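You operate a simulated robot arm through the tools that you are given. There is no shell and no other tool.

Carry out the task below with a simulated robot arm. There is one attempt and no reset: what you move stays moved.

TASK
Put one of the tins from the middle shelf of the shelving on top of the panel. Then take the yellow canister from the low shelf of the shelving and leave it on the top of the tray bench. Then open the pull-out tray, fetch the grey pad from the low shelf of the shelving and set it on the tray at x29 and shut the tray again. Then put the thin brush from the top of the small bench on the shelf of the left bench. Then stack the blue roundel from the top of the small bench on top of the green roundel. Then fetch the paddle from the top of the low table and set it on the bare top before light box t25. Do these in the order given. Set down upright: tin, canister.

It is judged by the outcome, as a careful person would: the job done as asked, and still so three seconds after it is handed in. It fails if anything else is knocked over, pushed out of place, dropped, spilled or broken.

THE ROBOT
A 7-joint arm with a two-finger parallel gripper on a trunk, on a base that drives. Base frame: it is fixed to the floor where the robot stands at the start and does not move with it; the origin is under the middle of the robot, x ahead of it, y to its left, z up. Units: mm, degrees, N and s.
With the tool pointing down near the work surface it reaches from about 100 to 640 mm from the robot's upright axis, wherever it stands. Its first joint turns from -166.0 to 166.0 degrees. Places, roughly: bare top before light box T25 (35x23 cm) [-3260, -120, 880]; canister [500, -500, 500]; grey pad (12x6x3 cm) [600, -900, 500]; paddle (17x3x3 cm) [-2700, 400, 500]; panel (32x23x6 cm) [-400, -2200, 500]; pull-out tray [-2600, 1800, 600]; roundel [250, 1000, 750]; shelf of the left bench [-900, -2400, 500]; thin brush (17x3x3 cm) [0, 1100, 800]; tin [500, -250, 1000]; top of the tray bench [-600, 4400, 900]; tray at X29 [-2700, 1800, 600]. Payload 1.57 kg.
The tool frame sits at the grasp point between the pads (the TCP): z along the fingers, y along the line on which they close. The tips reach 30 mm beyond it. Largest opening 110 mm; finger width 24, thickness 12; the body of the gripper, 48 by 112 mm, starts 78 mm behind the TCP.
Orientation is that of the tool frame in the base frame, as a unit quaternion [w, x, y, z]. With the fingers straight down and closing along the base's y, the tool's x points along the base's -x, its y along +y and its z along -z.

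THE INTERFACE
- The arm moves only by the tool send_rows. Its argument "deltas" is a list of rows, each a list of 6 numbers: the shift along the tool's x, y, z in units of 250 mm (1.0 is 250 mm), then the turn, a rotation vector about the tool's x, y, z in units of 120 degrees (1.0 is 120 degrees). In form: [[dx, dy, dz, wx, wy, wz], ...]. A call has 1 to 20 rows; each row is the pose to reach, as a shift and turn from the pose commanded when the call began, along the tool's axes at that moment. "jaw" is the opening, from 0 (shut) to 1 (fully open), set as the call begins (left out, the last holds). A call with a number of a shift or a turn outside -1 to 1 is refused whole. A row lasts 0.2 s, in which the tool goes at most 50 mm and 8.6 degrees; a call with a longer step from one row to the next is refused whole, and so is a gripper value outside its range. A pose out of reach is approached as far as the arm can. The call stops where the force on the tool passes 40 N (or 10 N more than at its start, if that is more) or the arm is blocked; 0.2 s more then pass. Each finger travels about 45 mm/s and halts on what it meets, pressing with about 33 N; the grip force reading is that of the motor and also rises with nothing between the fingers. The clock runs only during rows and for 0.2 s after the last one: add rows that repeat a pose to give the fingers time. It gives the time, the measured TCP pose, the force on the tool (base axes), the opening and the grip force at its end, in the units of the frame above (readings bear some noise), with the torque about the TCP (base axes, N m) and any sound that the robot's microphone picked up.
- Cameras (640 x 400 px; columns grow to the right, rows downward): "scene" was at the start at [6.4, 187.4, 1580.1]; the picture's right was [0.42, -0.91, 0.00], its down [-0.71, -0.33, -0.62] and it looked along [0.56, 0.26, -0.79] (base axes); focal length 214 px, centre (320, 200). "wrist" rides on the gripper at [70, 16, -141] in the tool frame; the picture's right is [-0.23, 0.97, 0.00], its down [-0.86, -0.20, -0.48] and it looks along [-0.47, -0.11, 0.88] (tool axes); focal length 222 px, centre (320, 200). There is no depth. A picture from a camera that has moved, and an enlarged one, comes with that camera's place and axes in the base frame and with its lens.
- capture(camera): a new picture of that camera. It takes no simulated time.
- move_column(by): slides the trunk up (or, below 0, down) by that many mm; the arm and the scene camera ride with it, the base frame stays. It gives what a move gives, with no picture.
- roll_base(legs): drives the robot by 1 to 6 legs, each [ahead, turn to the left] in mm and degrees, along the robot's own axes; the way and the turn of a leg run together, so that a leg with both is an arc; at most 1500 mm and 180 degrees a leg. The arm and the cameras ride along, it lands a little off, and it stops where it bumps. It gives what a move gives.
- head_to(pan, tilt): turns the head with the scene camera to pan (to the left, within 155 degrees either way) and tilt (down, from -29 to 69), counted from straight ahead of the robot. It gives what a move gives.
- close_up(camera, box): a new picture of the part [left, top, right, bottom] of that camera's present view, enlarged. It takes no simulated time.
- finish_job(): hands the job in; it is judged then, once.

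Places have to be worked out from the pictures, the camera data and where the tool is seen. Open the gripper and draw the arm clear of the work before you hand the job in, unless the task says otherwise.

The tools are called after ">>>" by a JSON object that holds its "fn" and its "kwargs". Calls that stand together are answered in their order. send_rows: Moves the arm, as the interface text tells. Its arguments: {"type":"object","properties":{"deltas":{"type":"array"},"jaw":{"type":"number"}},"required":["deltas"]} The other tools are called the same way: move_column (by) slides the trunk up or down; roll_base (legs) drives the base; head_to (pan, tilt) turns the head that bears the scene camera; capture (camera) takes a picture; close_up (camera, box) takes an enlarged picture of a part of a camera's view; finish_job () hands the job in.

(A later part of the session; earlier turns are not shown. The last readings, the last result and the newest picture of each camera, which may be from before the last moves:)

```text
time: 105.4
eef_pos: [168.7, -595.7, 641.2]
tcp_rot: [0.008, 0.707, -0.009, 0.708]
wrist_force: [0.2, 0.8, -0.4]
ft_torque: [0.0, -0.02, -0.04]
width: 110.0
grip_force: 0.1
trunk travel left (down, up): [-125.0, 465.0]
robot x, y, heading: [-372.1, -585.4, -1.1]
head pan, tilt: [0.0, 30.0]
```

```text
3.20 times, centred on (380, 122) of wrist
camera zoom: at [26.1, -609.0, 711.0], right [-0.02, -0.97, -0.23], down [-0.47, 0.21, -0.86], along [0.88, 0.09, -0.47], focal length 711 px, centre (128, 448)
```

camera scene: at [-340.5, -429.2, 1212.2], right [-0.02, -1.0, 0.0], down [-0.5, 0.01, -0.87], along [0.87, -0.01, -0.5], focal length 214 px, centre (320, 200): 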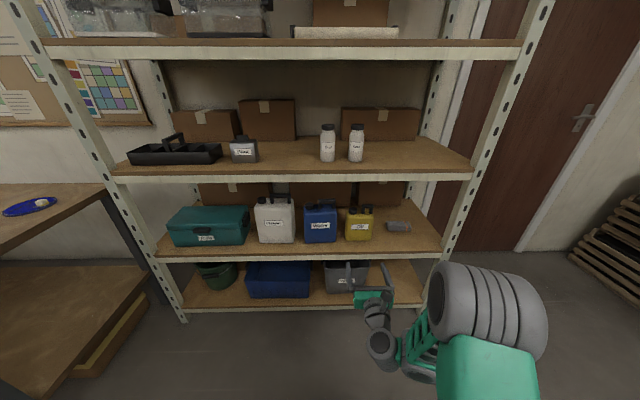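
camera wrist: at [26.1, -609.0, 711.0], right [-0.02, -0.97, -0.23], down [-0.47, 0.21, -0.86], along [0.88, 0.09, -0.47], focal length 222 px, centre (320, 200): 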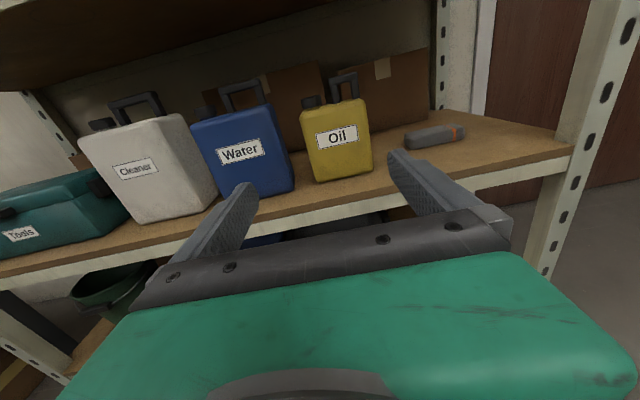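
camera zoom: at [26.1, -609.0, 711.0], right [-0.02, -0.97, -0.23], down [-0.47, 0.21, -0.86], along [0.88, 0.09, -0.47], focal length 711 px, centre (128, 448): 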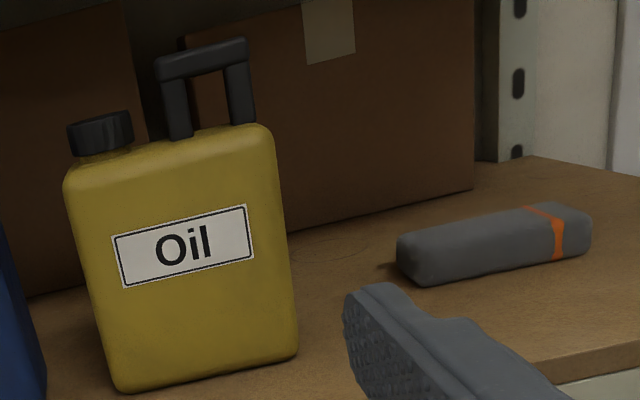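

Oil canister: front face x≈461, y −565…−687 (122 mm wide – too wide for the jaws), body top ≈661, handle centre ≈(487,−658), handle 56 mm wide with top ≈707, cap top ≈688. I'll grip the handle from both sides just above cap height. First raise the trunk, align, and partially close the jaws to ~88 mm.

>>> {"fn": "move_column", "kwargs": {"by": 80}}

>>> {"fn": "send_rows", "kwargs": {"deltas": [[-0.02, 0.06, -0.08, 0.003, 0, 0], [-0.04, 0.12, -0.16, 0.006, 0, 0], [-0.06, 0.18, -0.24, 0.009, 0, 0], [-0.08, 0.224, -0.324, 0.009, 0, 0], [-0.08, 0.224, -0.324, 0.009, 0, 0]], "jaw": 0.8}}

>>> {"fn": "roll_base", "kwargs": {"legs": [[300, 0]]}}

>>> {"fn": "capture", "kwargs": {"camera": "wrist"}}

>>> {"fn": "capture", "kwargs": {"camera": "scene"}}

```text
time: 106.5
eef_pos: [167.9, -595.8, 721.5]
tcp_rot: [0.008, 0.707, -0.008, 0.707]
wrist_force: [0.2, -1.3, 0.1]
ft_torque: [-0.01, 0.0, -0.03]
width: 109.8
grip_force: 0.0
trunk travel left (down, up): [-205.0, 385.0]
robot x, y, heading: [-370.6, -585.2, -0.9]
head pan, tilt: [0.0, 30.0]
```

```text
time: 107.7
eef_pos: [86.5, -649.7, 701.8]
tcp_rot: [0.001, 0.707, -0.002, 0.707]
wrist_force: [-0.3, 1.2, -0.6]
ft_torque: [0.0, -0.01, 0.02]
width: 88.0
grip_force: 0.1
trunk travel left (down, up): [-205.0, 385.0]
robot x, y, heading: [-373.6, -581.2, -0.7]
head pan, tilt: [0.0, 30.0]
```

```text
time: 109.8
eef_pos: [382.6, -654.2, 701.7]
tcp_rot: [0.0, 0.707, -0.001, 0.707]
wrist_force: [-0.7, -0.4, -0.3]
ft_torque: [0.0, -0.04, 0.0]
width: 88.1
grip_force: 0.0
trunk travel left (down, up): [-205.0, 385.0]
robot x, y, heading: [-75.5, -589.1, -0.8]
head pan, tilt: [0.0, 30.0]
```

```text
taken
camera wrist: at [239.8, -670.0, 771.1], right [0.0, -0.97, -0.23], down [-0.48, 0.2, -0.86], along [0.88, 0.11, -0.47], focal length 222 px, centre (320, 200)
```

wrist: 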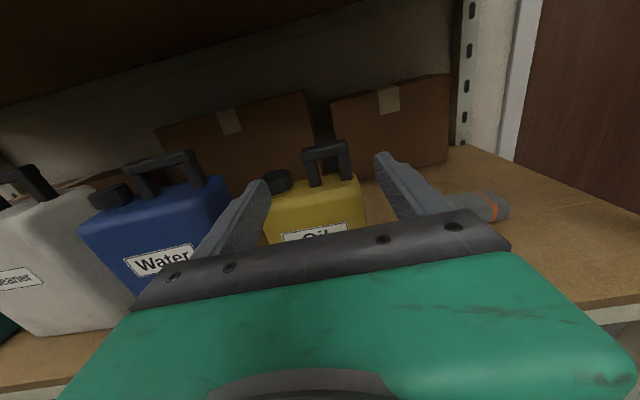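

```text
taken
camera scene: at [-44.7, -434.0, 1292.2], right [-0.02, -1.0, 0.0], down [-0.5, 0.01, -0.87], along [0.87, -0.01, -0.5], focal length 214 px, centre (320, 200)
```

scene: 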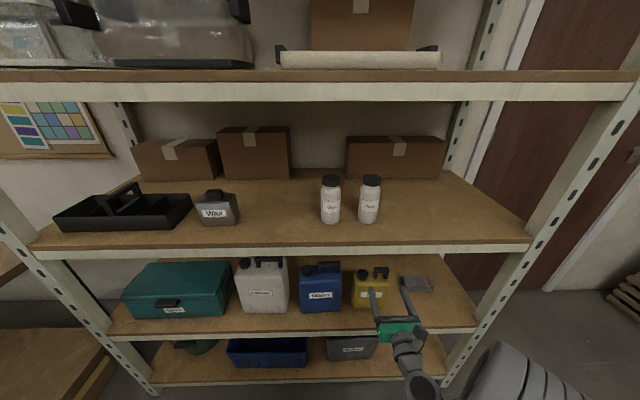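

>>> {"fn": "close_up", "kwargs": {"camera": "wrist", "box": [230, 110, 450, 250]}}

>>> {"fn": "close_up", "kwargs": {"camera": "scene", "box": [330, 255, 450, 330]}}

```text
2.86 times, centred on (340, 180) of wrist
camera zoom: at [239.8, -670.0, 771.1], right [0.0, -0.97, -0.23], down [-0.48, 0.2, -0.86], along [0.88, 0.11, -0.47], focal length 635 px, centre (263, 257)
```

zoom: 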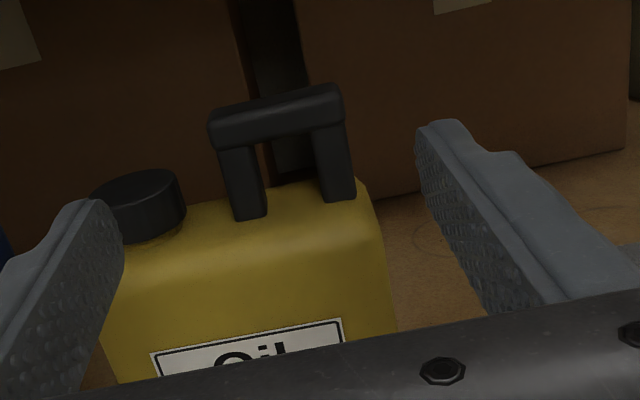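

```text
5.33 times, centred on (390, 292) of scene
camera zoom: at [-44.7, -434.0, 1292.2], right [-0.02, -1.0, 0.0], down [-0.5, 0.01, -0.87], along [0.87, -0.01, -0.5], focal length 1144 px, centre (-53, -293)
```

zoom: 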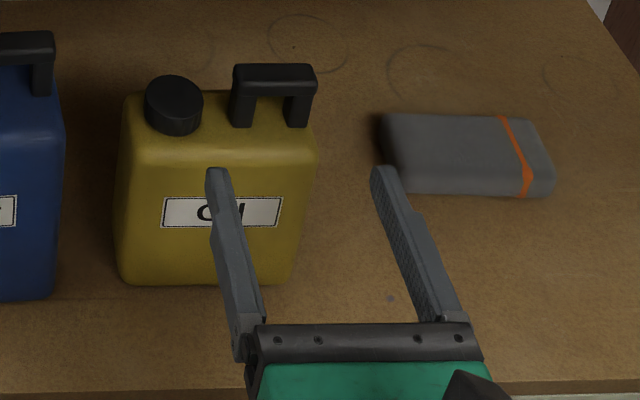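

Handle bar centre ≈(485,−657), top ≈709, cap top ≈692. I raise to z≈706, shift 3 mm, and advance 100 mm to straddle the handle.

>>> {"fn": "send_rows", "kwargs": {"deltas": [[0.016, 0.012, 0.04, 0, 0, 0], [0.016, 0.012, 0.12, 0, 0, 0], [0.016, 0.012, 0.2, 0, 0, 0], [0.016, 0.012, 0.28, 0, 0, 0], [0.016, 0.012, 0.35, 0, 0, 0], [0.016, 0.012, 0.4, 0, 0, 0], [0.016, 0.012, 0.4, 0, 0, 0]]}}

>>> {"fn": "close_up", "kwargs": {"camera": "wrist", "box": [160, 60, 480, 260]}}

>>> {"fn": "close_up", "kwargs": {"camera": "scene", "box": [330, 255, 450, 330]}}

```text
time: 111.4
eef_pos: [481.7, -657.2, 706.0]
tcp_rot: [0.001, 0.707, -0.002, 0.707]
wrist_force: [0.0, 0.5, -0.7]
ft_torque: [0.05, 0.0, 0.03]
width: 88.2
grip_force: 0.1
trunk travel left (down, up): [-205.0, 385.0]
robot x, y, heading: [-74.4, -591.0, -1.0]
head pan, tilt: [0.0, 30.0]
```

```text
2.00 times, centred on (320, 160) of wrist
camera zoom: at [339.0, -673.1, 774.8], right [0.0, -0.97, -0.23], down [-0.48, 0.2, -0.86], along [0.88, 0.11, -0.47], focal length 444 px, centre (320, 280)
```

zoom: 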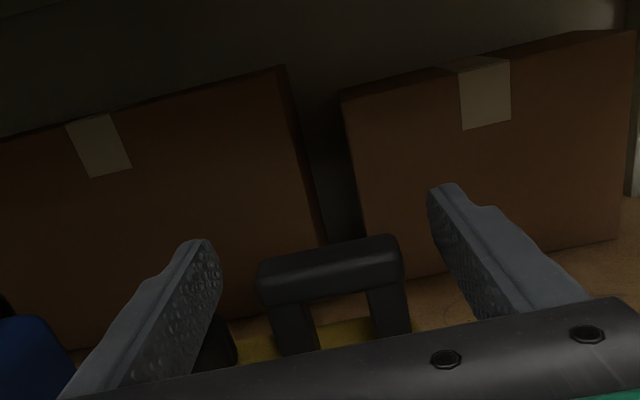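

```text
5.33 times, centred on (390, 292) of scene
camera zoom: at [-44.6, -434.0, 1292.2], right [-0.02, -1.0, 0.0], down [-0.5, 0.01, -0.87], along [0.87, -0.01, -0.5], focal length 1144 px, centre (-53, -293)
```

zoom: 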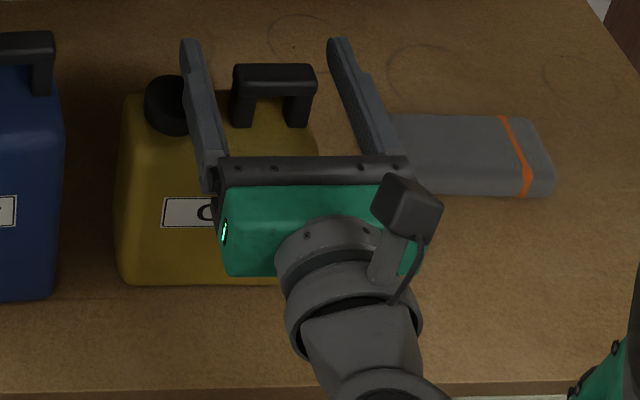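

The handle is centred between the fingers, left finger passing over the cap. Close the jaws.

>>> {"fn": "send_rows", "kwargs": {"deltas": [[0, 0, 0, 0, 0, 0], [0, 0, 0, 0, 0, 0], [0, 0, 0, 0, 0, 0], [0, 0, 0, 0, 0, 0], [0, 0, 0, 0, 0, 0], [0, 0, 0, 0, 0, 0]], "jaw": 0}}

>>> {"fn": "close_up", "kwargs": {"camera": "wrist", "box": [160, 60, 480, 260]}}

>>> {"fn": "close_up", "kwargs": {"camera": "scene", "box": [330, 255, 450, 330]}}

```text
time: 112.8
eef_pos: [481.9, -658.5, 705.2]
tcp_rot: [0.001, 0.706, -0.003, 0.708]
wrist_force: [1.2, -4.7, 0.6]
ft_torque: [-0.15, -0.22, -0.1]
width: 52.6
grip_force: 32.9
trunk travel left (down, up): [-205.0, 385.0]
robot x, y, heading: [-74.7, -586.9, -0.8]
head pan, tilt: [0.0, 30.0]
```

```text
2.00 times, centred on (320, 160) of wrist
camera zoom: at [338.9, -673.4, 775.0], right [0.0, -0.97, -0.23], down [-0.48, 0.2, -0.86], along [0.88, 0.11, -0.46], focal length 444 px, centre (320, 280)
```

zoom: 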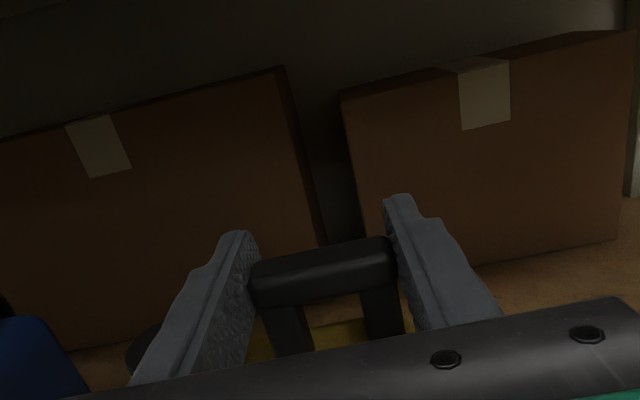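

```text
5.33 times, centred on (390, 292) of scene
camera zoom: at [-44.6, -434.3, 1292.2], right [-0.02, -1.0, 0.0], down [-0.5, 0.01, -0.87], along [0.87, -0.01, -0.5], focal length 1144 px, centre (-53, -293)
```

zoom: 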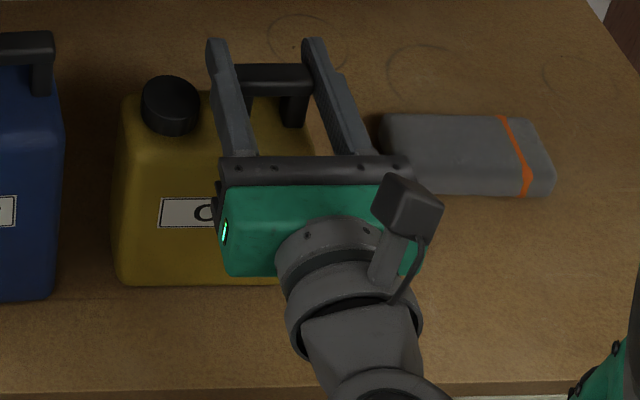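

Gripped on the handle (52.6 mm). I lift slowly 20 mm and check for slip/tilt.

>>> {"fn": "send_rows", "kwargs": {"deltas": [[0.008, 0, 0, 0, 0, 0], [0.016, 0, 0, 0, 0, 0], [0.024, 0, 0, 0, 0, 0], [0.032, 0, 0, 0, 0, 0], [0.04, 0, 0, 0, 0, 0], [0.048, 0, 0, 0, 0, 0], [0.056, 0, 0, 0, 0, 0], [0.064, 0, 0, 0, 0, 0], [0.072, 0, 0, 0, 0, 0], [0.08, 0, 0, 0, 0, 0], [0.08, 0, 0, 0, 0, 0]]}}

>>> {"fn": "close_up", "kwargs": {"camera": "wrist", "box": [160, 60, 480, 260]}}

>>> {"fn": "close_up", "kwargs": {"camera": "scene", "box": [330, 255, 450, 330]}}

```text
time: 115.2
eef_pos: [482.9, -657.8, 725.1]
tcp_rot: [0.002, 0.707, -0.002, 0.707]
wrist_force: [0.9, 0.5, -9.3]
ft_torque: [-0.26, 0.02, -0.05]
width: 53.0
grip_force: 33.0
trunk travel left (down, up): [-205.0, 385.0]
robot x, y, heading: [-75.5, -589.9, -0.8]
head pan, tilt: [0.0, 30.0]
```

```text
2.00 times, centred on (320, 160) of wrist
camera zoom: at [340.0, -673.1, 794.6], right [0.0, -0.97, -0.23], down [-0.48, 0.2, -0.85], along [0.88, 0.11, -0.47], focal length 444 px, centre (320, 280)
```

zoom: 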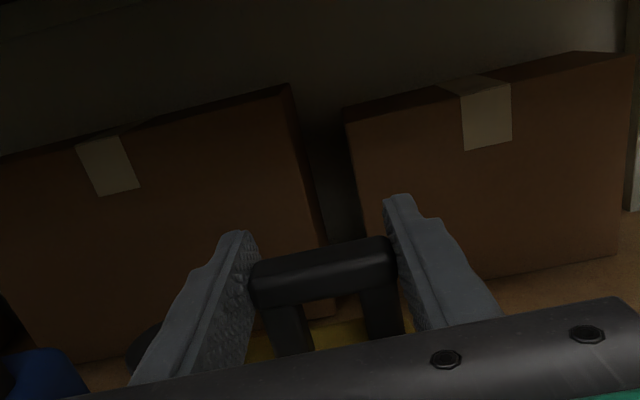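

```text
5.33 times, centred on (390, 292) of scene
camera zoom: at [-44.0, -434.1, 1292.2], right [-0.02, -1.0, 0.0], down [-0.5, 0.01, -0.87], along [0.87, -0.01, -0.5], focal length 1144 px, centre (-53, -293)
```

zoom: 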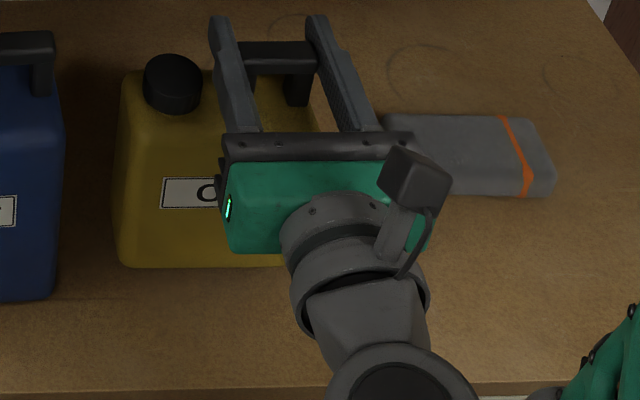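

Clean lift, 9.3 N, no tilt or slip. I raise the trunk a bit more and back straight out.

>>> {"fn": "move_column", "kwargs": {"by": 20}}

>>> {"fn": "roll_base", "kwargs": {"legs": [[-330, 0]]}}

>>> {"fn": "head_to", "kwargs": {"pan": 10, "tilt": 35}}

>>> {"fn": "capture", "kwargs": {"camera": "scene"}}

>>> {"fn": "capture", "kwargs": {"camera": "wrist"}}

```text
time: 115.8
eef_pos: [481.8, -657.6, 745.1]
tcp_rot: [0.0, 0.707, -0.001, 0.707]
wrist_force: [-0.3, 0.8, -9.1]
ft_torque: [-0.24, 0.05, 0.04]
width: 52.8
grip_force: 33.3
trunk travel left (down, up): [-225.0, 365.0]
robot x, y, heading: [-80.4, -584.7, -1.1]
head pan, tilt: [0.0, 30.0]
```

```text
time: 118.0
eef_pos: [150.3, -652.0, 745.4]
tcp_rot: [0.0, 0.707, -0.003, 0.707]
wrist_force: [0.0, -0.7, -8.8]
ft_torque: [-0.31, 0.03, 0.03]
width: 53.0
grip_force: 32.9
trunk travel left (down, up): [-225.0, 365.0]
robot x, y, heading: [-409.7, -582.6, -0.9]
head pan, tilt: [0.0, 30.0]
```

```text
time: 118.8
eef_pos: [149.8, -651.8, 744.1]
tcp_rot: [0.001, 0.707, -0.002, 0.707]
wrist_force: [-0.5, -0.6, -9.4]
ft_torque: [-0.22, 0.04, 0.0]
width: 53.0
grip_force: 33.4
trunk travel left (down, up): [-225.0, 365.0]
robot x, y, heading: [-407.8, -583.6, -0.8]
head pan, tilt: [10.0, 35.0]
```

```text
taken
camera scene: at [-379.9, -413.3, 1304.4], right [0.16, -0.99, 0.0], down [-0.57, -0.09, -0.82], along [0.81, 0.13, -0.57], focal length 214 px, centre (320, 200)
```

scene: 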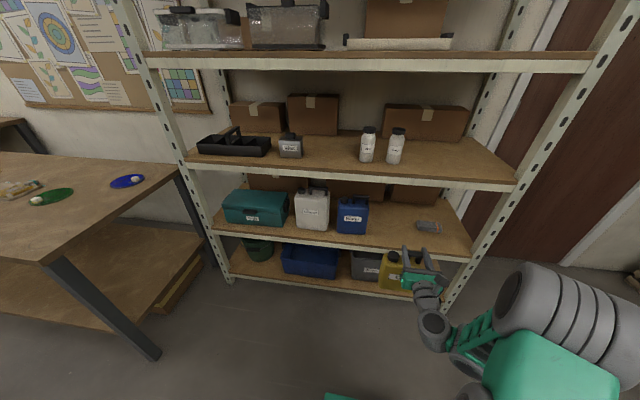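

```text
taken
camera wrist: at [7.4, -668.0, 814.4], right [0.0, -0.97, -0.23], down [-0.48, 0.2, -0.85], along [0.88, 0.11, -0.47], focal length 222 px, centre (320, 200)
```

wrist: 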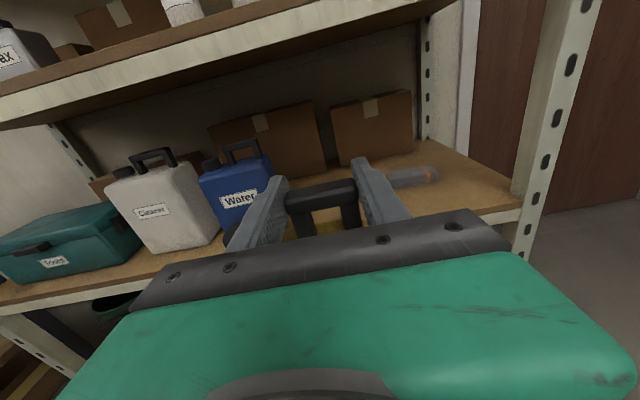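

Canister is out of the shelf. I turn left to ≈+92.7° and drive up the corridor between the small bench and the middle table.

>>> {"fn": "roll_base", "kwargs": {"legs": [[0, 93.5], [1400, 0]]}}

>>> {"fn": "head_to", "kwargs": {"pan": 0, "tilt": 20}}

>>> {"fn": "capture", "kwargs": {"camera": "scene"}}

>>> {"fn": "capture", "kwargs": {"camera": "wrist"}}

```text
time: 129.7
eef_pos: [-381.5, 1399.0, 744.5]
tcp_rot: [0.507, -0.493, -0.507, -0.493]
wrist_force: [-0.5, -0.1, -8.7]
ft_torque: [-0.07, -0.25, -0.01]
width: 52.9
grip_force: 32.9
trunk travel left (down, up): [-225.0, 365.0]
robot x, y, heading: [-432.0, 838.6, 90.9]
head pan, tilt: [10.0, 35.0]
```

```text
time: 130.5
eef_pos: [-381.5, 1398.6, 744.1]
tcp_rot: [0.507, -0.494, -0.507, -0.492]
wrist_force: [0.3, -0.1, -8.2]
ft_torque: [0.01, -0.3, 0.01]
width: 53.1
grip_force: 33.0
trunk travel left (down, up): [-225.0, 365.0]
robot x, y, heading: [-433.2, 843.0, 90.6]
head pan, tilt: [0.0, 20.0]
```

```text
taken
camera scene: at [-589.5, 872.0, 1328.2], right [1.0, 0.01, 0.0], down [0.01, -0.34, -0.94], along [-0.01, 0.94, -0.34], focal length 214 px, centre (320, 200)
```

scene: 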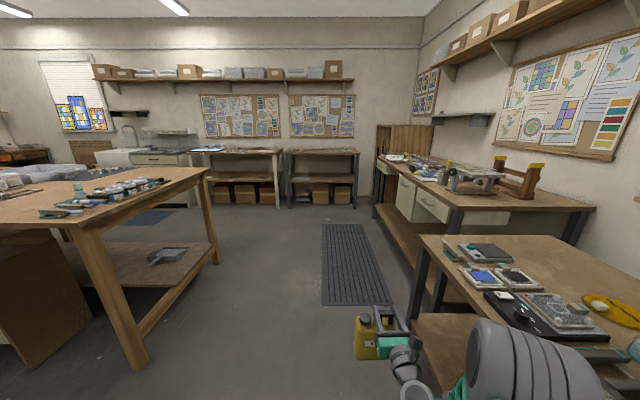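

```text
taken
camera wrist: at [-362.5, 1258.3, 814.3], right [0.97, 0.03, -0.23], down [-0.19, -0.48, -0.85], along [-0.13, 0.87, -0.47], focal length 222 px, centre (320, 200)
```

wrist: 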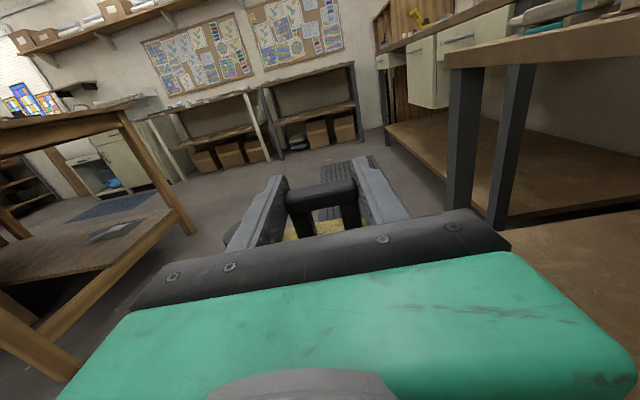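

Corridor is clear; the tray bench (dark legs) is straight ahead by the far wall. I turn slightly left and continue 1400 mm, then look closer.

>>> {"fn": "roll_base", "kwargs": {"legs": [[0, 4], [1400, 0]]}}

>>> {"fn": "capture", "kwargs": {"camera": "scene"}}

>>> {"fn": "close_up", "kwargs": {"camera": "scene", "box": [220, 120, 420, 245]}}

```text
time: 138.1
eef_pos: [-555.9, 2828.7, 744.5]
tcp_rot: [0.527, -0.473, -0.526, -0.471]
wrist_force: [0.5, -0.2, -8.5]
ft_torque: [0.02, -0.3, 0.03]
width: 53.2
grip_force: 32.9
trunk travel left (down, up): [-225.0, 365.0]
robot x, y, heading: [-562.1, 2268.9, 95.2]
head pan, tilt: [0.0, 20.0]
```

```text
taken
camera scene: at [-720.7, 2286.9, 1328.2], right [1.0, 0.1, 0.0], down [0.03, -0.34, -0.94], along [-0.09, 0.94, -0.34], focal length 214 px, centre (320, 200)
```

scene: 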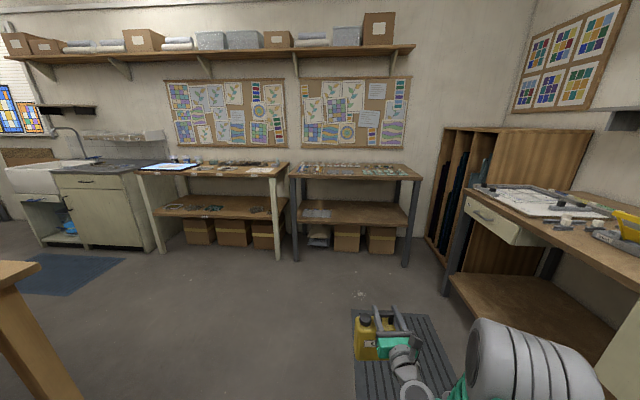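

```text
3.20 times, centred on (320, 182) of scene
camera zoom: at [-720.7, 2286.9, 1328.2], right [1.0, 0.1, 0.0], down [0.03, -0.34, -0.94], along [-0.09, 0.94, -0.34], focal length 686 px, centre (320, 256)
```

zoom: 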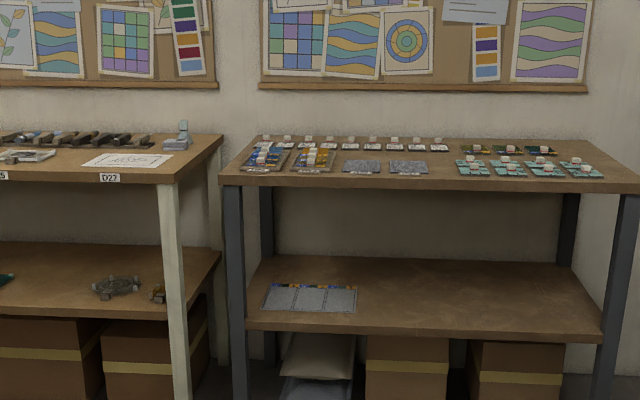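

The tray bench's top has many small items; free spot is a front strip before the grey trays (x≈-720…-600, y≈4085–4165). I raise the trunk and arm so the canister clears the top, then approach and re-measure.

>>> {"fn": "move_column", "kwargs": {"by": 360}}

>>> {"fn": "send_rows", "kwargs": {"deltas": [[0.03, 0, 0, 0, 0, 0], [0.06, 0, -0.02, 0, 0, 0], [0.09, 0, -0.04, 0, 0, 0], [0.12, 0, -0.06, 0, 0, 0], [0.15, 0, -0.08, 0, 0, 0], [0.16, 0, -0.08, 0, 0, 0], [0.16, 0, -0.08, 0, 0, 0]]}}

>>> {"fn": "roll_base", "kwargs": {"legs": [[0, -5], [700, 0]]}}

>>> {"fn": "head_to", "kwargs": {"pan": 0, "tilt": 40}}

>>> {"fn": "capture", "kwargs": {"camera": "scene"}}

>>> {"fn": "capture", "kwargs": {"camera": "wrist"}}

```text
time: 141.6
eef_pos: [-556.0, 2829.7, 1103.8]
tcp_rot: [0.526, -0.473, -0.526, -0.472]
wrist_force: [0.1, -1.1, -8.1]
ft_torque: [0.03, -0.26, 0.0]
width: 53.0
grip_force: 32.5
trunk travel left (down, up): [-585.0, 5.0]
robot x, y, heading: [-561.4, 2270.3, 95.6]
head pan, tilt: [0.0, 20.0]
```

```text
time: 143.2
eef_pos: [-553.4, 2810.4, 1145.7]
tcp_rot: [0.526, -0.473, -0.526, -0.472]
wrist_force: [-0.4, -0.5, -8.4]
ft_torque: [-0.03, -0.28, 0.02]
width: 53.2
grip_force: 33.5
trunk travel left (down, up): [-585.0, 5.0]
robot x, y, heading: [-559.0, 2267.1, 95.4]
head pan, tilt: [0.0, 20.0]
```

```text
time: 147.5
eef_pos: [-509.6, 3501.2, 1144.4]
tcp_rot: [0.504, -0.496, -0.504, -0.495]
wrist_force: [0.4, 0.0, -7.7]
ft_torque: [0.0, -0.24, -0.04]
width: 52.9
grip_force: 33.0
trunk travel left (down, up): [-585.0, 5.0]
robot x, y, heading: [-569.0, 2958.3, 90.1]
head pan, tilt: [0.0, 20.0]
```

```text
time: 148.3
eef_pos: [-508.9, 3501.1, 1144.3]
tcp_rot: [-0.504, 0.497, 0.504, 0.495]
wrist_force: [0.2, -0.3, -9.1]
ft_torque: [-0.04, -0.28, 0.03]
width: 52.9
grip_force: 32.8
trunk travel left (down, up): [-585.0, 5.0]
robot x, y, heading: [-567.0, 2960.0, 90.2]
head pan, tilt: [0.0, 40.0]
```

```text
taken
camera scene: at [-723.3, 2987.0, 1656.9], right [1.0, 0.0, 0.0], down [0.0, -0.64, -0.77], along [0.0, 0.77, -0.64], focal length 214 px, centre (320, 200)
```

scene: 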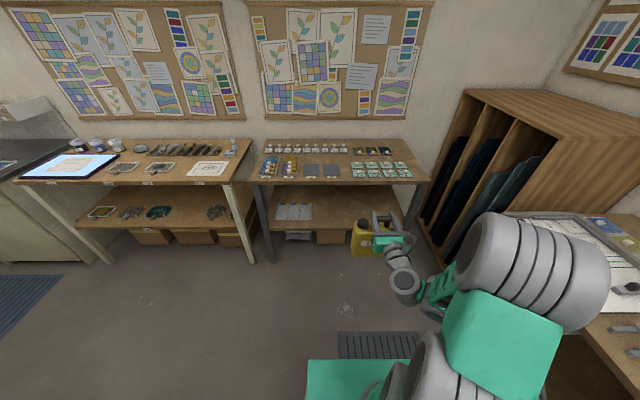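

```text
taken
camera wrist: at [-492.3, 3359.3, 1214.3], right [0.97, 0.02, -0.23], down [-0.19, -0.48, -0.85], along [-0.12, 0.88, -0.47], focal length 222 px, centre (320, 200)
```

wrist: 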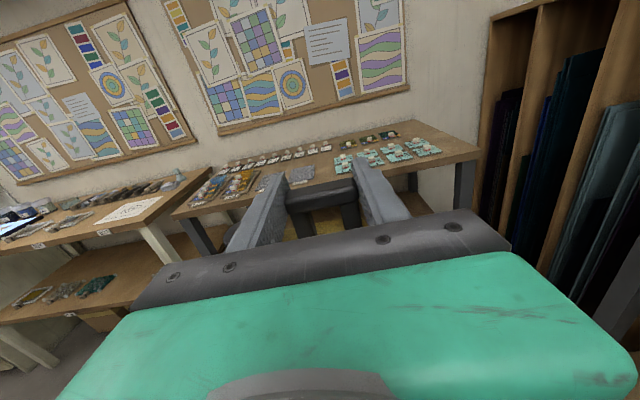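

Zooming in on the bench top from here.

>>> {"fn": "close_up", "kwargs": {"camera": "scene", "box": [240, 130, 440, 255]}}

>>> {"fn": "close_up", "kwargs": {"camera": "wrist", "box": [160, 110, 500, 260]}}

```text
3.20 times, centred on (340, 192) of scene
camera zoom: at [-723.3, 2987.0, 1656.9], right [1.0, 0.0, 0.0], down [0.0, -0.64, -0.77], along [0.0, 0.77, -0.64], focal length 686 px, centre (256, 224)
```

zoom: 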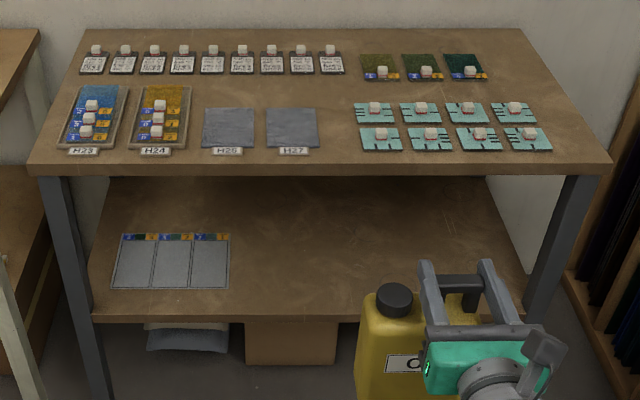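

```text
1.88 times, centred on (330, 185) of wrist
camera zoom: at [-492.3, 3359.3, 1214.3], right [0.97, 0.02, -0.23], down [-0.19, -0.48, -0.85], along [-0.12, 0.88, -0.47], focal length 418 px, centre (301, 228)
```

zoom: 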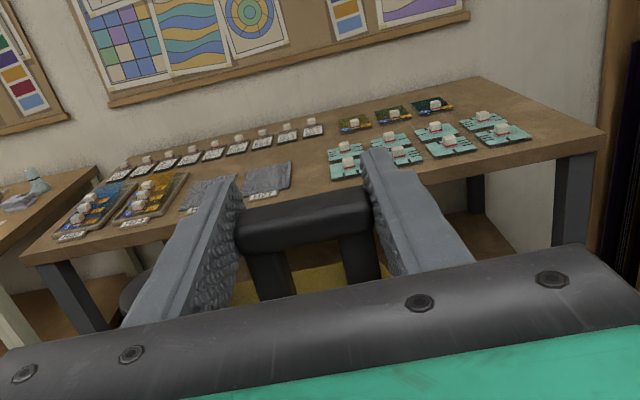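

Bench top z≈897, front y≈4086. Free rectangle between the rows: x −848…−514, y 4305…4415. I shift the arm 100 mm left, then drive forward 825 mm with the canister bottom ~60 mm above the top.

>>> {"fn": "send_rows", "kwargs": {"deltas": [[0, -0.1, 0, 0, 0, 0], [0, -0.2, 0, 0, 0, 0], [0, -0.3, 0, 0, 0, 0], [0, -0.4, 0, 0, 0, 0], [0, -0.4, 0, 0, 0, 0]]}}

>>> {"fn": "roll_base", "kwargs": {"legs": [[820, 0]]}}

>>> {"fn": "head_to", "kwargs": {"pan": 0, "tilt": 50}}

>>> {"fn": "capture", "kwargs": {"camera": "scene"}}

>>> {"fn": "capture", "kwargs": {"camera": "wrist"}}

```text
time: 149.5
eef_pos: [-606.4, 3491.9, 1138.6]
tcp_rot: [0.505, -0.495, -0.502, -0.497]
wrist_force: [0.2, 0.3, -8.8]
ft_torque: [-0.05, -0.3, 0.02]
width: 53.0
grip_force: 32.9
out of reach, approached as far as the arm can: row 3, 4, 5
trunk travel left (down, up): [-585.0, 5.0]
robot x, y, heading: [-566.6, 2966.4, 90.5]
head pan, tilt: [0.0, 40.0]
```

```text
time: 153.9
eef_pos: [-630.4, 4306.0, 1137.9]
tcp_rot: [0.511, -0.489, -0.508, -0.491]
wrist_force: [0.6, 1.2, -8.2]
ft_torque: [0.01, -0.24, 0.0]
width: 52.9
grip_force: 32.9
trunk travel left (down, up): [-585.0, 5.0]
robot x, y, heading: [-577.3, 3776.4, 91.4]
head pan, tilt: [0.0, 40.0]
```

```text
time: 154.6
eef_pos: [-630.6, 4305.3, 1137.1]
tcp_rot: [0.511, -0.489, -0.508, -0.491]
wrist_force: [-0.1, -0.4, -8.8]
ft_torque: [-0.03, -0.26, -0.02]
width: 53.0
grip_force: 32.6
trunk travel left (down, up): [-585.0, 5.0]
robot x, y, heading: [-579.9, 3773.3, 91.5]
head pan, tilt: [0.0, 50.0]
```

```text
taken
camera scene: at [-735.6, 3789.8, 1642.7], right [1.0, 0.02, 0.0], down [0.02, -0.77, -0.64], along [-0.02, 0.64, -0.77], focal length 214 px, centre (320, 200)
```

scene: 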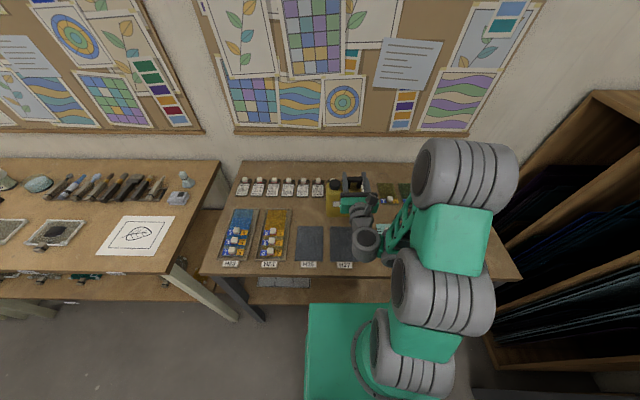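

```text
taken
camera wrist: at [-609.8, 4164.4, 1205.9], right [0.97, 0.04, -0.23], down [-0.18, -0.48, -0.86], along [-0.14, 0.88, -0.46], focal length 222 px, centre (320, 200)
```

wrist: 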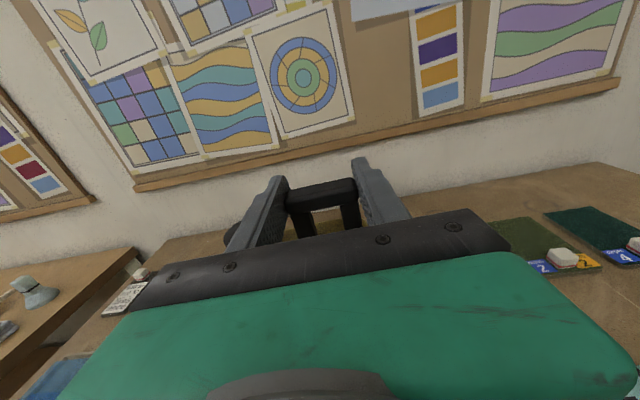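

>>> {"fn": "close_up", "kwargs": {"camera": "scene", "box": [200, 150, 440, 300]}}

```text
2.67 times, centred on (320, 225) of scene
camera zoom: at [-735.6, 3789.8, 1642.7], right [1.0, 0.02, 0.0], down [0.02, -0.77, -0.64], along [-0.02, 0.64, -0.77], focal length 572 px, centre (320, 133)
```

zoom: 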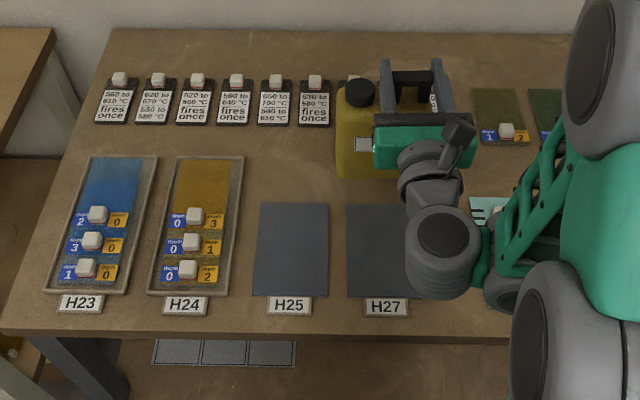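

Free strip refined: y≈4268–4420 behind the grey trays. I extend 35 mm, straighten yaw 2°, and descend to z≈1092.

>>> {"fn": "send_rows", "kwargs": {"deltas": [[-0.03, 0, 0.04, -0.006, 0, 0], [-0.06, 0, 0.08, -0.012, 0, 0], [-0.09, 0, 0.12, -0.018, 0, 0], [-0.12, 0, 0.14, -0.018, 0, 0], [-0.15, 0, 0.14, -0.018, 0, 0], [-0.18, 0, 0.14, -0.018, 0, 0], [-0.18, 0, 0.14, -0.018, 0, 0]]}}

>>> {"fn": "close_up", "kwargs": {"camera": "scene", "box": [200, 150, 440, 300]}}

```text
time: 156.2
eef_pos: [-634.0, 4340.5, 1092.9]
tcp_rot: [0.502, -0.499, -0.499, -0.5]
wrist_force: [-0.5, 0.2, -9.1]
ft_torque: [0.0, -0.26, 0.04]
width: 53.1
grip_force: 33.3
trunk travel left (down, up): [-585.0, 5.0]
robot x, y, heading: [-579.6, 3774.3, 91.4]
head pan, tilt: [0.0, 50.0]
```

```text
2.67 times, centred on (320, 225) of scene
camera zoom: at [-735.6, 3789.9, 1642.6], right [1.0, 0.02, 0.0], down [0.02, -0.77, -0.64], along [-0.02, 0.64, -0.77], focal length 572 px, centre (320, 133)
```

zoom: 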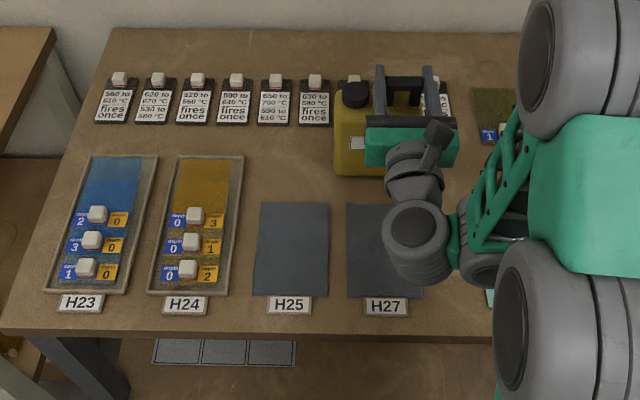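

Footprint is well within the free strip. I descend in small steps to contact.

>>> {"fn": "send_rows", "kwargs": {"deltas": [[-0.012, 0, 0, 0, 0, 0], [-0.024, 0, 0, 0, 0, 0], [-0.024, 0, 0, 0, 0, 0]]}}

>>> {"fn": "send_rows", "kwargs": {"deltas": [[-0.008, 0, 0, 0, 0, 0], [-0.012, 0, 0, 0, 0, 0], [-0.012, 0, 0, 0, 0, 0]]}}

>>> {"fn": "send_rows", "kwargs": {"deltas": [[-0.008, 0, 0, 0, 0, 0], [-0.012, 0, 0, 0, 0, 0], [-0.012, 0, 0, 0, 0, 0]]}}

```text
time: 157.0
eef_pos: [-632.6, 4341.3, 1086.2]
tcp_rot: [0.501, -0.499, -0.498, -0.501]
wrist_force: [-0.2, -0.4, -8.6]
ft_torque: [-0.05, -0.26, 0.01]
width: 52.9
grip_force: 32.7
trunk travel left (down, up): [-585.0, 5.0]
robot x, y, heading: [-578.2, 3773.9, 91.2]
head pan, tilt: [0.0, 50.0]
```

```text
time: 157.8
eef_pos: [-631.3, 4340.2, 1086.5]
tcp_rot: [0.503, -0.498, -0.496, -0.502]
wrist_force: [1.5, 1.3, 11.9]
ft_torque: [-0.27, 0.36, 0.02]
width: 52.9
grip_force: 33.2
trunk travel left (down, up): [-585.0, 5.0]
robot x, y, heading: [-580.9, 3771.9, 91.5]
head pan, tilt: [0.0, 50.0]
```

```text
time: 158.6
eef_pos: [-632.0, 4341.1, 1082.6]
tcp_rot: [0.503, -0.498, -0.498, -0.502]
wrist_force: [-2.1, 6.6, 29.2]
ft_torque: [0.14, -0.03, 0.04]
width: 52.7
grip_force: 33.4
trunk travel left (down, up): [-585.0, 5.0]
robot x, y, heading: [-581.0, 3774.1, 91.4]
head pan, tilt: [0.0, 50.0]
```

Landed. I relieve the pressure slightly, then open the jaws a moderate amount (to ~84 mm).

>>> {"fn": "send_rows", "kwargs": {"deltas": [[0.008, 0, 0, 0, 0, 0], [0.012, 0, 0, 0, 0, 0], [0.012, 0, 0, 0, 0, 0]]}}

>>> {"fn": "send_rows", "kwargs": {"deltas": [[0, 0, 0, 0, 0, 0], [0, 0, 0, 0, 0, 0], [0, 0, 0, 0, 0, 0], [0, 0, 0, 0, 0, 0]], "jaw": 0.78}}

>>> {"fn": "close_up", "kwargs": {"camera": "scene", "box": [200, 150, 440, 300]}}

>>> {"fn": "capture", "kwargs": {"camera": "wrist"}}

```text
time: 159.4
eef_pos: [-633.0, 4340.2, 1082.3]
tcp_rot: [0.501, -0.499, -0.499, -0.501]
wrist_force: [-2.3, 6.4, 11.2]
ft_torque: [0.63, -0.29, 0.09]
width: 52.7
grip_force: 33.4
trunk travel left (down, up): [-585.0, 5.0]
robot x, y, heading: [-578.3, 3775.2, 91.6]
head pan, tilt: [0.0, 50.0]
```

```text
time: 160.4
eef_pos: [-632.7, 4339.3, 1083.1]
tcp_rot: [0.502, -0.498, -0.499, -0.5]
wrist_force: [-0.1, 0.2, -0.2]
ft_torque: [-0.02, 0.02, -0.02]
width: 85.9
grip_force: 0.0
trunk travel left (down, up): [-585.0, 5.0]
robot x, y, heading: [-575.3, 3776.2, 91.4]
head pan, tilt: [0.0, 50.0]
```

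```text
2.67 times, centred on (320, 225) of scene
camera zoom: at [-735.5, 3789.0, 1642.7], right [1.0, 0.02, 0.0], down [0.02, -0.77, -0.64], along [-0.02, 0.64, -0.77], focal length 572 px, centre (320, 133)
```

zoom: 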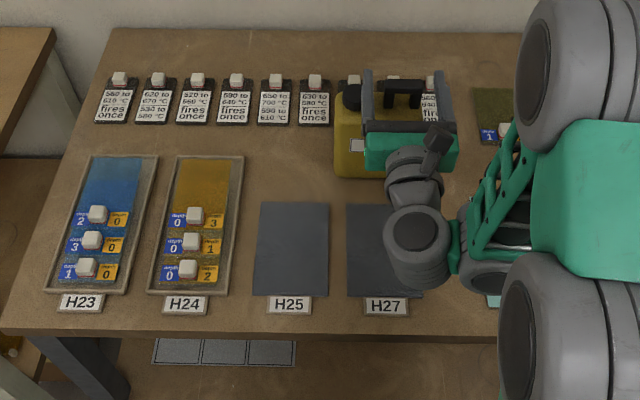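

```text
taken
camera wrist: at [-616.7, 4197.9, 1152.3], right [0.97, 0.0, -0.23], down [-0.2, -0.47, -0.86], along [-0.11, 0.88, -0.46], focal length 222 px, centre (320, 200)
```

wrist: 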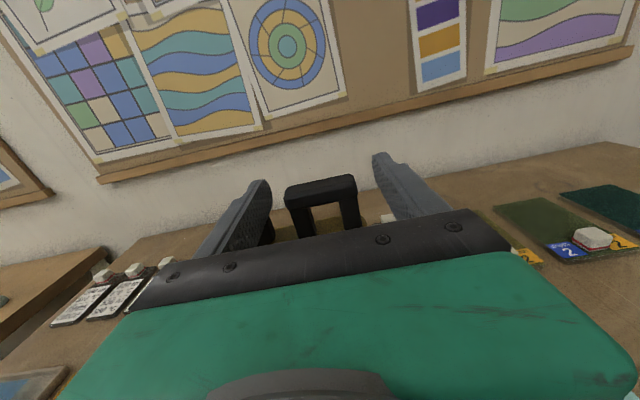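

Released and standing. I raise 4 mm and back the base straight away.

>>> {"fn": "send_rows", "kwargs": {"deltas": [[0.016, 0, 0, 0, 0, 0], [0.016, 0, 0, 0, 0, 0]]}}

>>> {"fn": "roll_base", "kwargs": {"legs": [[-450, 0]]}}

>>> {"fn": "head_to", "kwargs": {"pan": 0, "tilt": 40}}

>>> {"fn": "close_up", "kwargs": {"camera": "scene", "box": [200, 120, 440, 270]}}

```text
time: 161.0
eef_pos: [-630.7, 4339.2, 1087.5]
tcp_rot: [0.502, -0.499, -0.499, -0.5]
wrist_force: [0.6, -0.4, 0.4]
ft_torque: [-0.02, 0.0, 0.01]
width: 86.1
grip_force: 0.1
trunk travel left (down, up): [-585.0, 5.0]
robot x, y, heading: [-576.3, 3774.9, 91.4]
head pan, tilt: [0.0, 50.0]
```

```text
time: 163.7
eef_pos: [-618.5, 3891.4, 1088.0]
tcp_rot: [-0.501, 0.5, 0.498, 0.502]
wrist_force: [-1.1, 0.6, 0.0]
ft_torque: [0.03, 0.01, 0.0]
width: 86.0
grip_force: 0.1
trunk travel left (down, up): [-585.0, 5.0]
robot x, y, heading: [-568.3, 3326.4, 91.1]
head pan, tilt: [0.0, 50.0]
```

```text
time: 164.4
eef_pos: [-619.3, 3889.6, 1087.3]
tcp_rot: [-0.501, 0.5, 0.498, 0.501]
wrist_force: [0.2, 0.2, -0.4]
ft_torque: [0.0, 0.01, 0.0]
width: 85.8
grip_force: 0.1
trunk travel left (down, up): [-585.0, 5.0]
robot x, y, heading: [-573.7, 3324.1, 91.1]
head pan, tilt: [0.0, 40.0]
```

```text
2.67 times, centred on (320, 195) of scene
camera zoom: at [-725.2, 3347.9, 1656.8], right [1.0, 0.02, 0.0], down [0.01, -0.64, -0.77], along [-0.02, 0.77, -0.64], focal length 572 px, centre (320, 213)
```

zoom: 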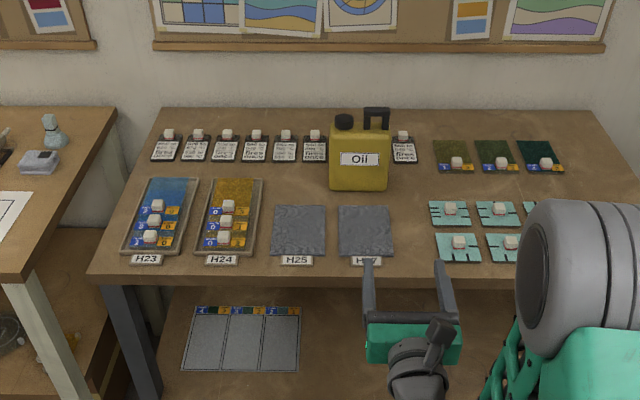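

Task 2 done: canister stands on the tray bench with nothing disturbed. Now I turn around and drive toward the pull-out tray; first back along the corridor.

>>> {"fn": "roll_base", "kwargs": {"legs": [[0, 90], [0, 90], [1200, 0]]}}

>>> {"fn": "head_to", "kwargs": {"pan": -60, "tilt": 20}}

>>> {"fn": "capture", "kwargs": {"camera": "scene"}}

```text
time: 178.2
eef_pos: [-506.7, 1556.4, 1087.7]
tcp_rot: [0.503, 0.497, -0.502, 0.499]
wrist_force: [0.2, -0.1, -0.7]
ft_torque: [-0.01, -0.03, 0.04]
width: 85.6
grip_force: 0.1
trunk travel left (down, up): [-585.0, 5.0]
robot x, y, heading: [-556.6, 2120.8, -89.3]
head pan, tilt: [0.0, 40.0]
```

```text
time: 179.4
eef_pos: [-507.7, 1555.2, 1087.2]
tcp_rot: [0.503, 0.496, -0.502, 0.499]
wrist_force: [0.8, -0.3, 0.0]
ft_torque: [0.01, -0.01, 0.0]
width: 85.5
grip_force: 0.1
trunk travel left (down, up): [-585.0, 5.0]
robot x, y, heading: [-555.7, 2121.5, -89.1]
head pan, tilt: [-60.0, 20.0]
```

```text
taken
camera scene: at [-483.1, 2137.4, 1688.2], right [-0.51, 0.86, 0.0], down [0.29, 0.18, -0.94], along [-0.81, -0.48, -0.34], focal length 214 px, centre (320, 200)
```

scene: 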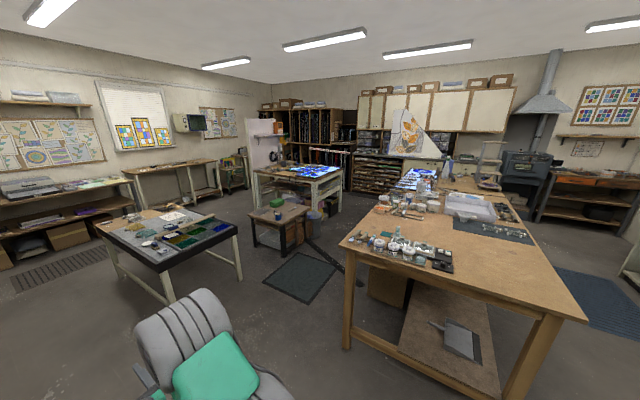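

>>> {"fn": "close_up", "kwargs": {"camera": "scene", "box": [220, 140, 420, 300]}}

>>> {"fn": "close_up", "kwargs": {"camera": "scene", "box": [240, 150, 370, 220]}}

```text
2.50 times, centred on (320, 220) of scene
camera zoom: at [-483.1, 2137.4, 1688.2], right [-0.51, 0.86, 0.0], down [0.29, 0.18, -0.94], along [-0.81, -0.48, -0.34], focal length 536 px, centre (320, 150)
```

zoom: 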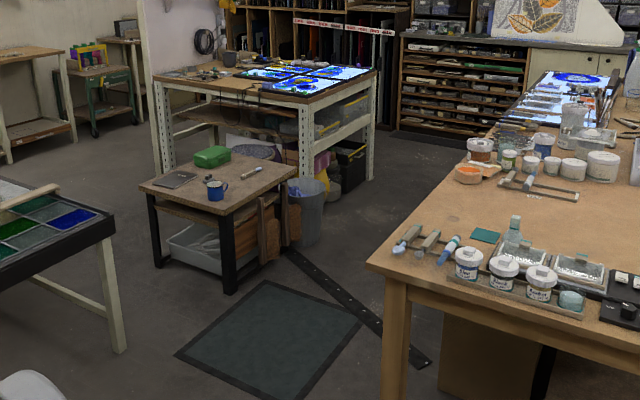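

```text
4.92 times, centred on (305, 185) of scene
camera zoom: at [-483.1, 2137.4, 1688.2], right [-0.51, 0.86, 0.0], down [0.29, 0.18, -0.94], along [-0.81, -0.48, -0.34], focal length 1056 px, centre (394, 274)
```

zoom: 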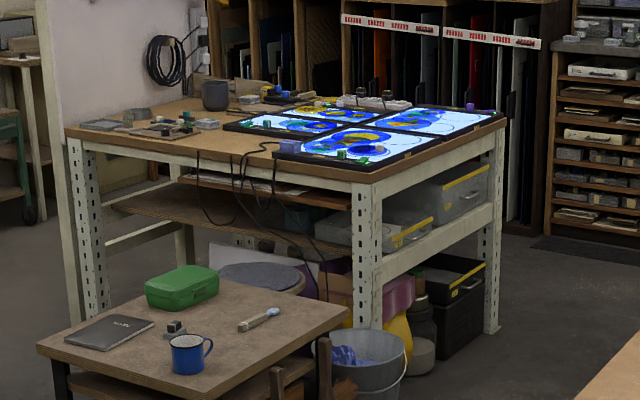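

There is a flat cable cover and a mat on the floor near the tray; I continue to the corridor y≈1070, turn to −x and drive toward the long table.

>>> {"fn": "roll_base", "kwargs": {"legs": [[1050, 0], [0, -90], [1200, 0]]}}

>>> {"fn": "head_to", "kwargs": {"pan": -50, "tilt": 35}}

>>> {"fn": "capture", "kwargs": {"camera": "scene"}}

```text
time: 194.3
eef_pos: [-2295.7, 1018.0, 1087.9]
tcp_rot: [0.709, -0.004, -0.706, -0.003]
wrist_force: [0.8, -0.4, 0.1]
ft_torque: [0.01, 0.04, -0.01]
width: 85.4
grip_force: 0.1
trunk travel left (down, up): [-585.0, 5.0]
robot x, y, heading: [-1736.3, 1066.2, -179.1]
head pan, tilt: [-60.0, 20.0]
```

```text
time: 195.1
eef_pos: [-2296.2, 1018.6, 1087.8]
tcp_rot: [0.709, -0.004, -0.705, -0.003]
wrist_force: [0.0, -0.7, 0.7]
ft_torque: [-0.02, 0.01, -0.05]
width: 85.7
grip_force: 0.1
trunk travel left (down, up): [-585.0, 5.0]
robot x, y, heading: [-1731.4, 1068.0, -179.2]
head pan, tilt: [-50.0, 35.0]
```

```text
taken
camera scene: at [-1728.1, 979.3, 1664.5], right [0.76, 0.65, 0.0], down [0.37, -0.43, -0.82], along [-0.54, 0.62, -0.57], focal length 214 px, centre (320, 200)
```

scene: 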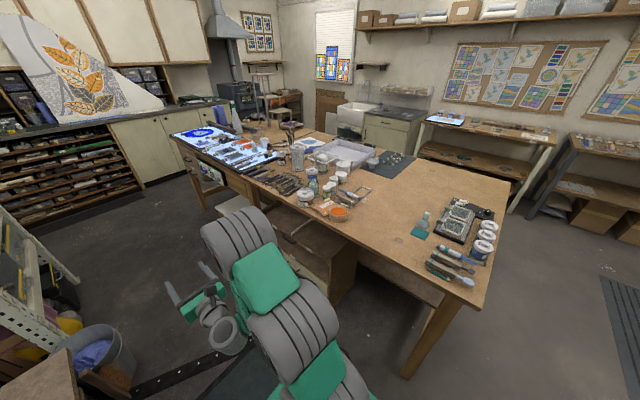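

I move on 600 mm (staying short of the cable cover) and turn to face the long table.

>>> {"fn": "roll_base", "kwargs": {"legs": [[580, 0], [0, -90]]}}

>>> {"fn": "move_column", "kwargs": {"by": -300}}

>>> {"fn": "head_to", "kwargs": {"pan": 10, "tilt": 30}}

>>> {"fn": "capture", "kwargs": {"camera": "scene"}}

>>> {"fn": "capture", "kwargs": {"camera": "wrist"}}

```text
time: 202.2
eef_pos: [-2355.9, 1622.6, 1087.1]
tcp_rot: [-0.498, 0.503, 0.495, 0.504]
wrist_force: [0.4, -0.2, -0.2]
ft_torque: [-0.02, -0.01, 0.04]
width: 86.0
grip_force: 0.1
trunk travel left (down, up): [-585.0, 5.0]
robot x, y, heading: [-2313.1, 1056.1, 90.6]
head pan, tilt: [-50.0, 35.0]
```

```text
time: 203.3
eef_pos: [-2356.4, 1626.4, 1034.9]
tcp_rot: [-0.508, 0.499, 0.484, 0.508]
wrist_force: [1.9, -0.1, 14.3]
ft_torque: [0.1, 0.7, 0.0]
width: 84.4
grip_force: 0.1
trunk travel left (down, up): [-522.0, 68.0]
robot x, y, heading: [-2314.4, 1052.6, 90.5]
head pan, tilt: [-50.0, 35.0]
stopped: the force on the tool passed its limit at 56 N (the readings are from after the stop); the commanded pose is now the measured one
```

```text
time: 204.6
eef_pos: [-2354.0, 1623.8, 1034.8]
tcp_rot: [-0.506, 0.5, 0.485, 0.509]
wrist_force: [3.7, -0.6, 29.8]
ft_torque: [0.33, 1.29, -0.03]
width: 83.2
grip_force: 0.1
trunk travel left (down, up): [-522.0, 68.0]
robot x, y, heading: [-2314.2, 1060.7, 90.5]
head pan, tilt: [10.0, 30.0]
```

```text
taken
camera scene: at [-2483.8, 1082.7, 1609.2], right [0.98, 0.18, 0.0], down [0.09, -0.49, -0.87], along [-0.16, 0.85, -0.5], focal length 214 px, centre (320, 200)
```

scene: 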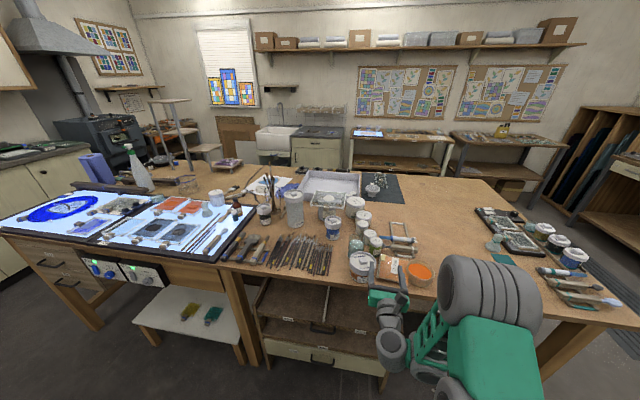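

```text
taken
camera wrist: at [-2341.0, 1481.2, 1100.4], right [0.97, -0.01, -0.24], down [-0.22, -0.45, -0.87], along [-0.1, 0.89, -0.44], focal length 222 px, centre (320, 200)
```

wrist: 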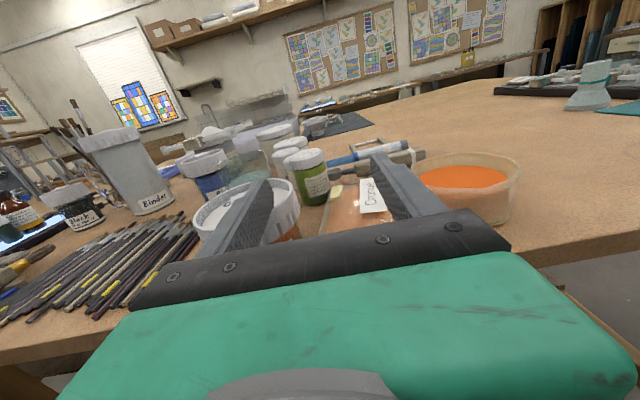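

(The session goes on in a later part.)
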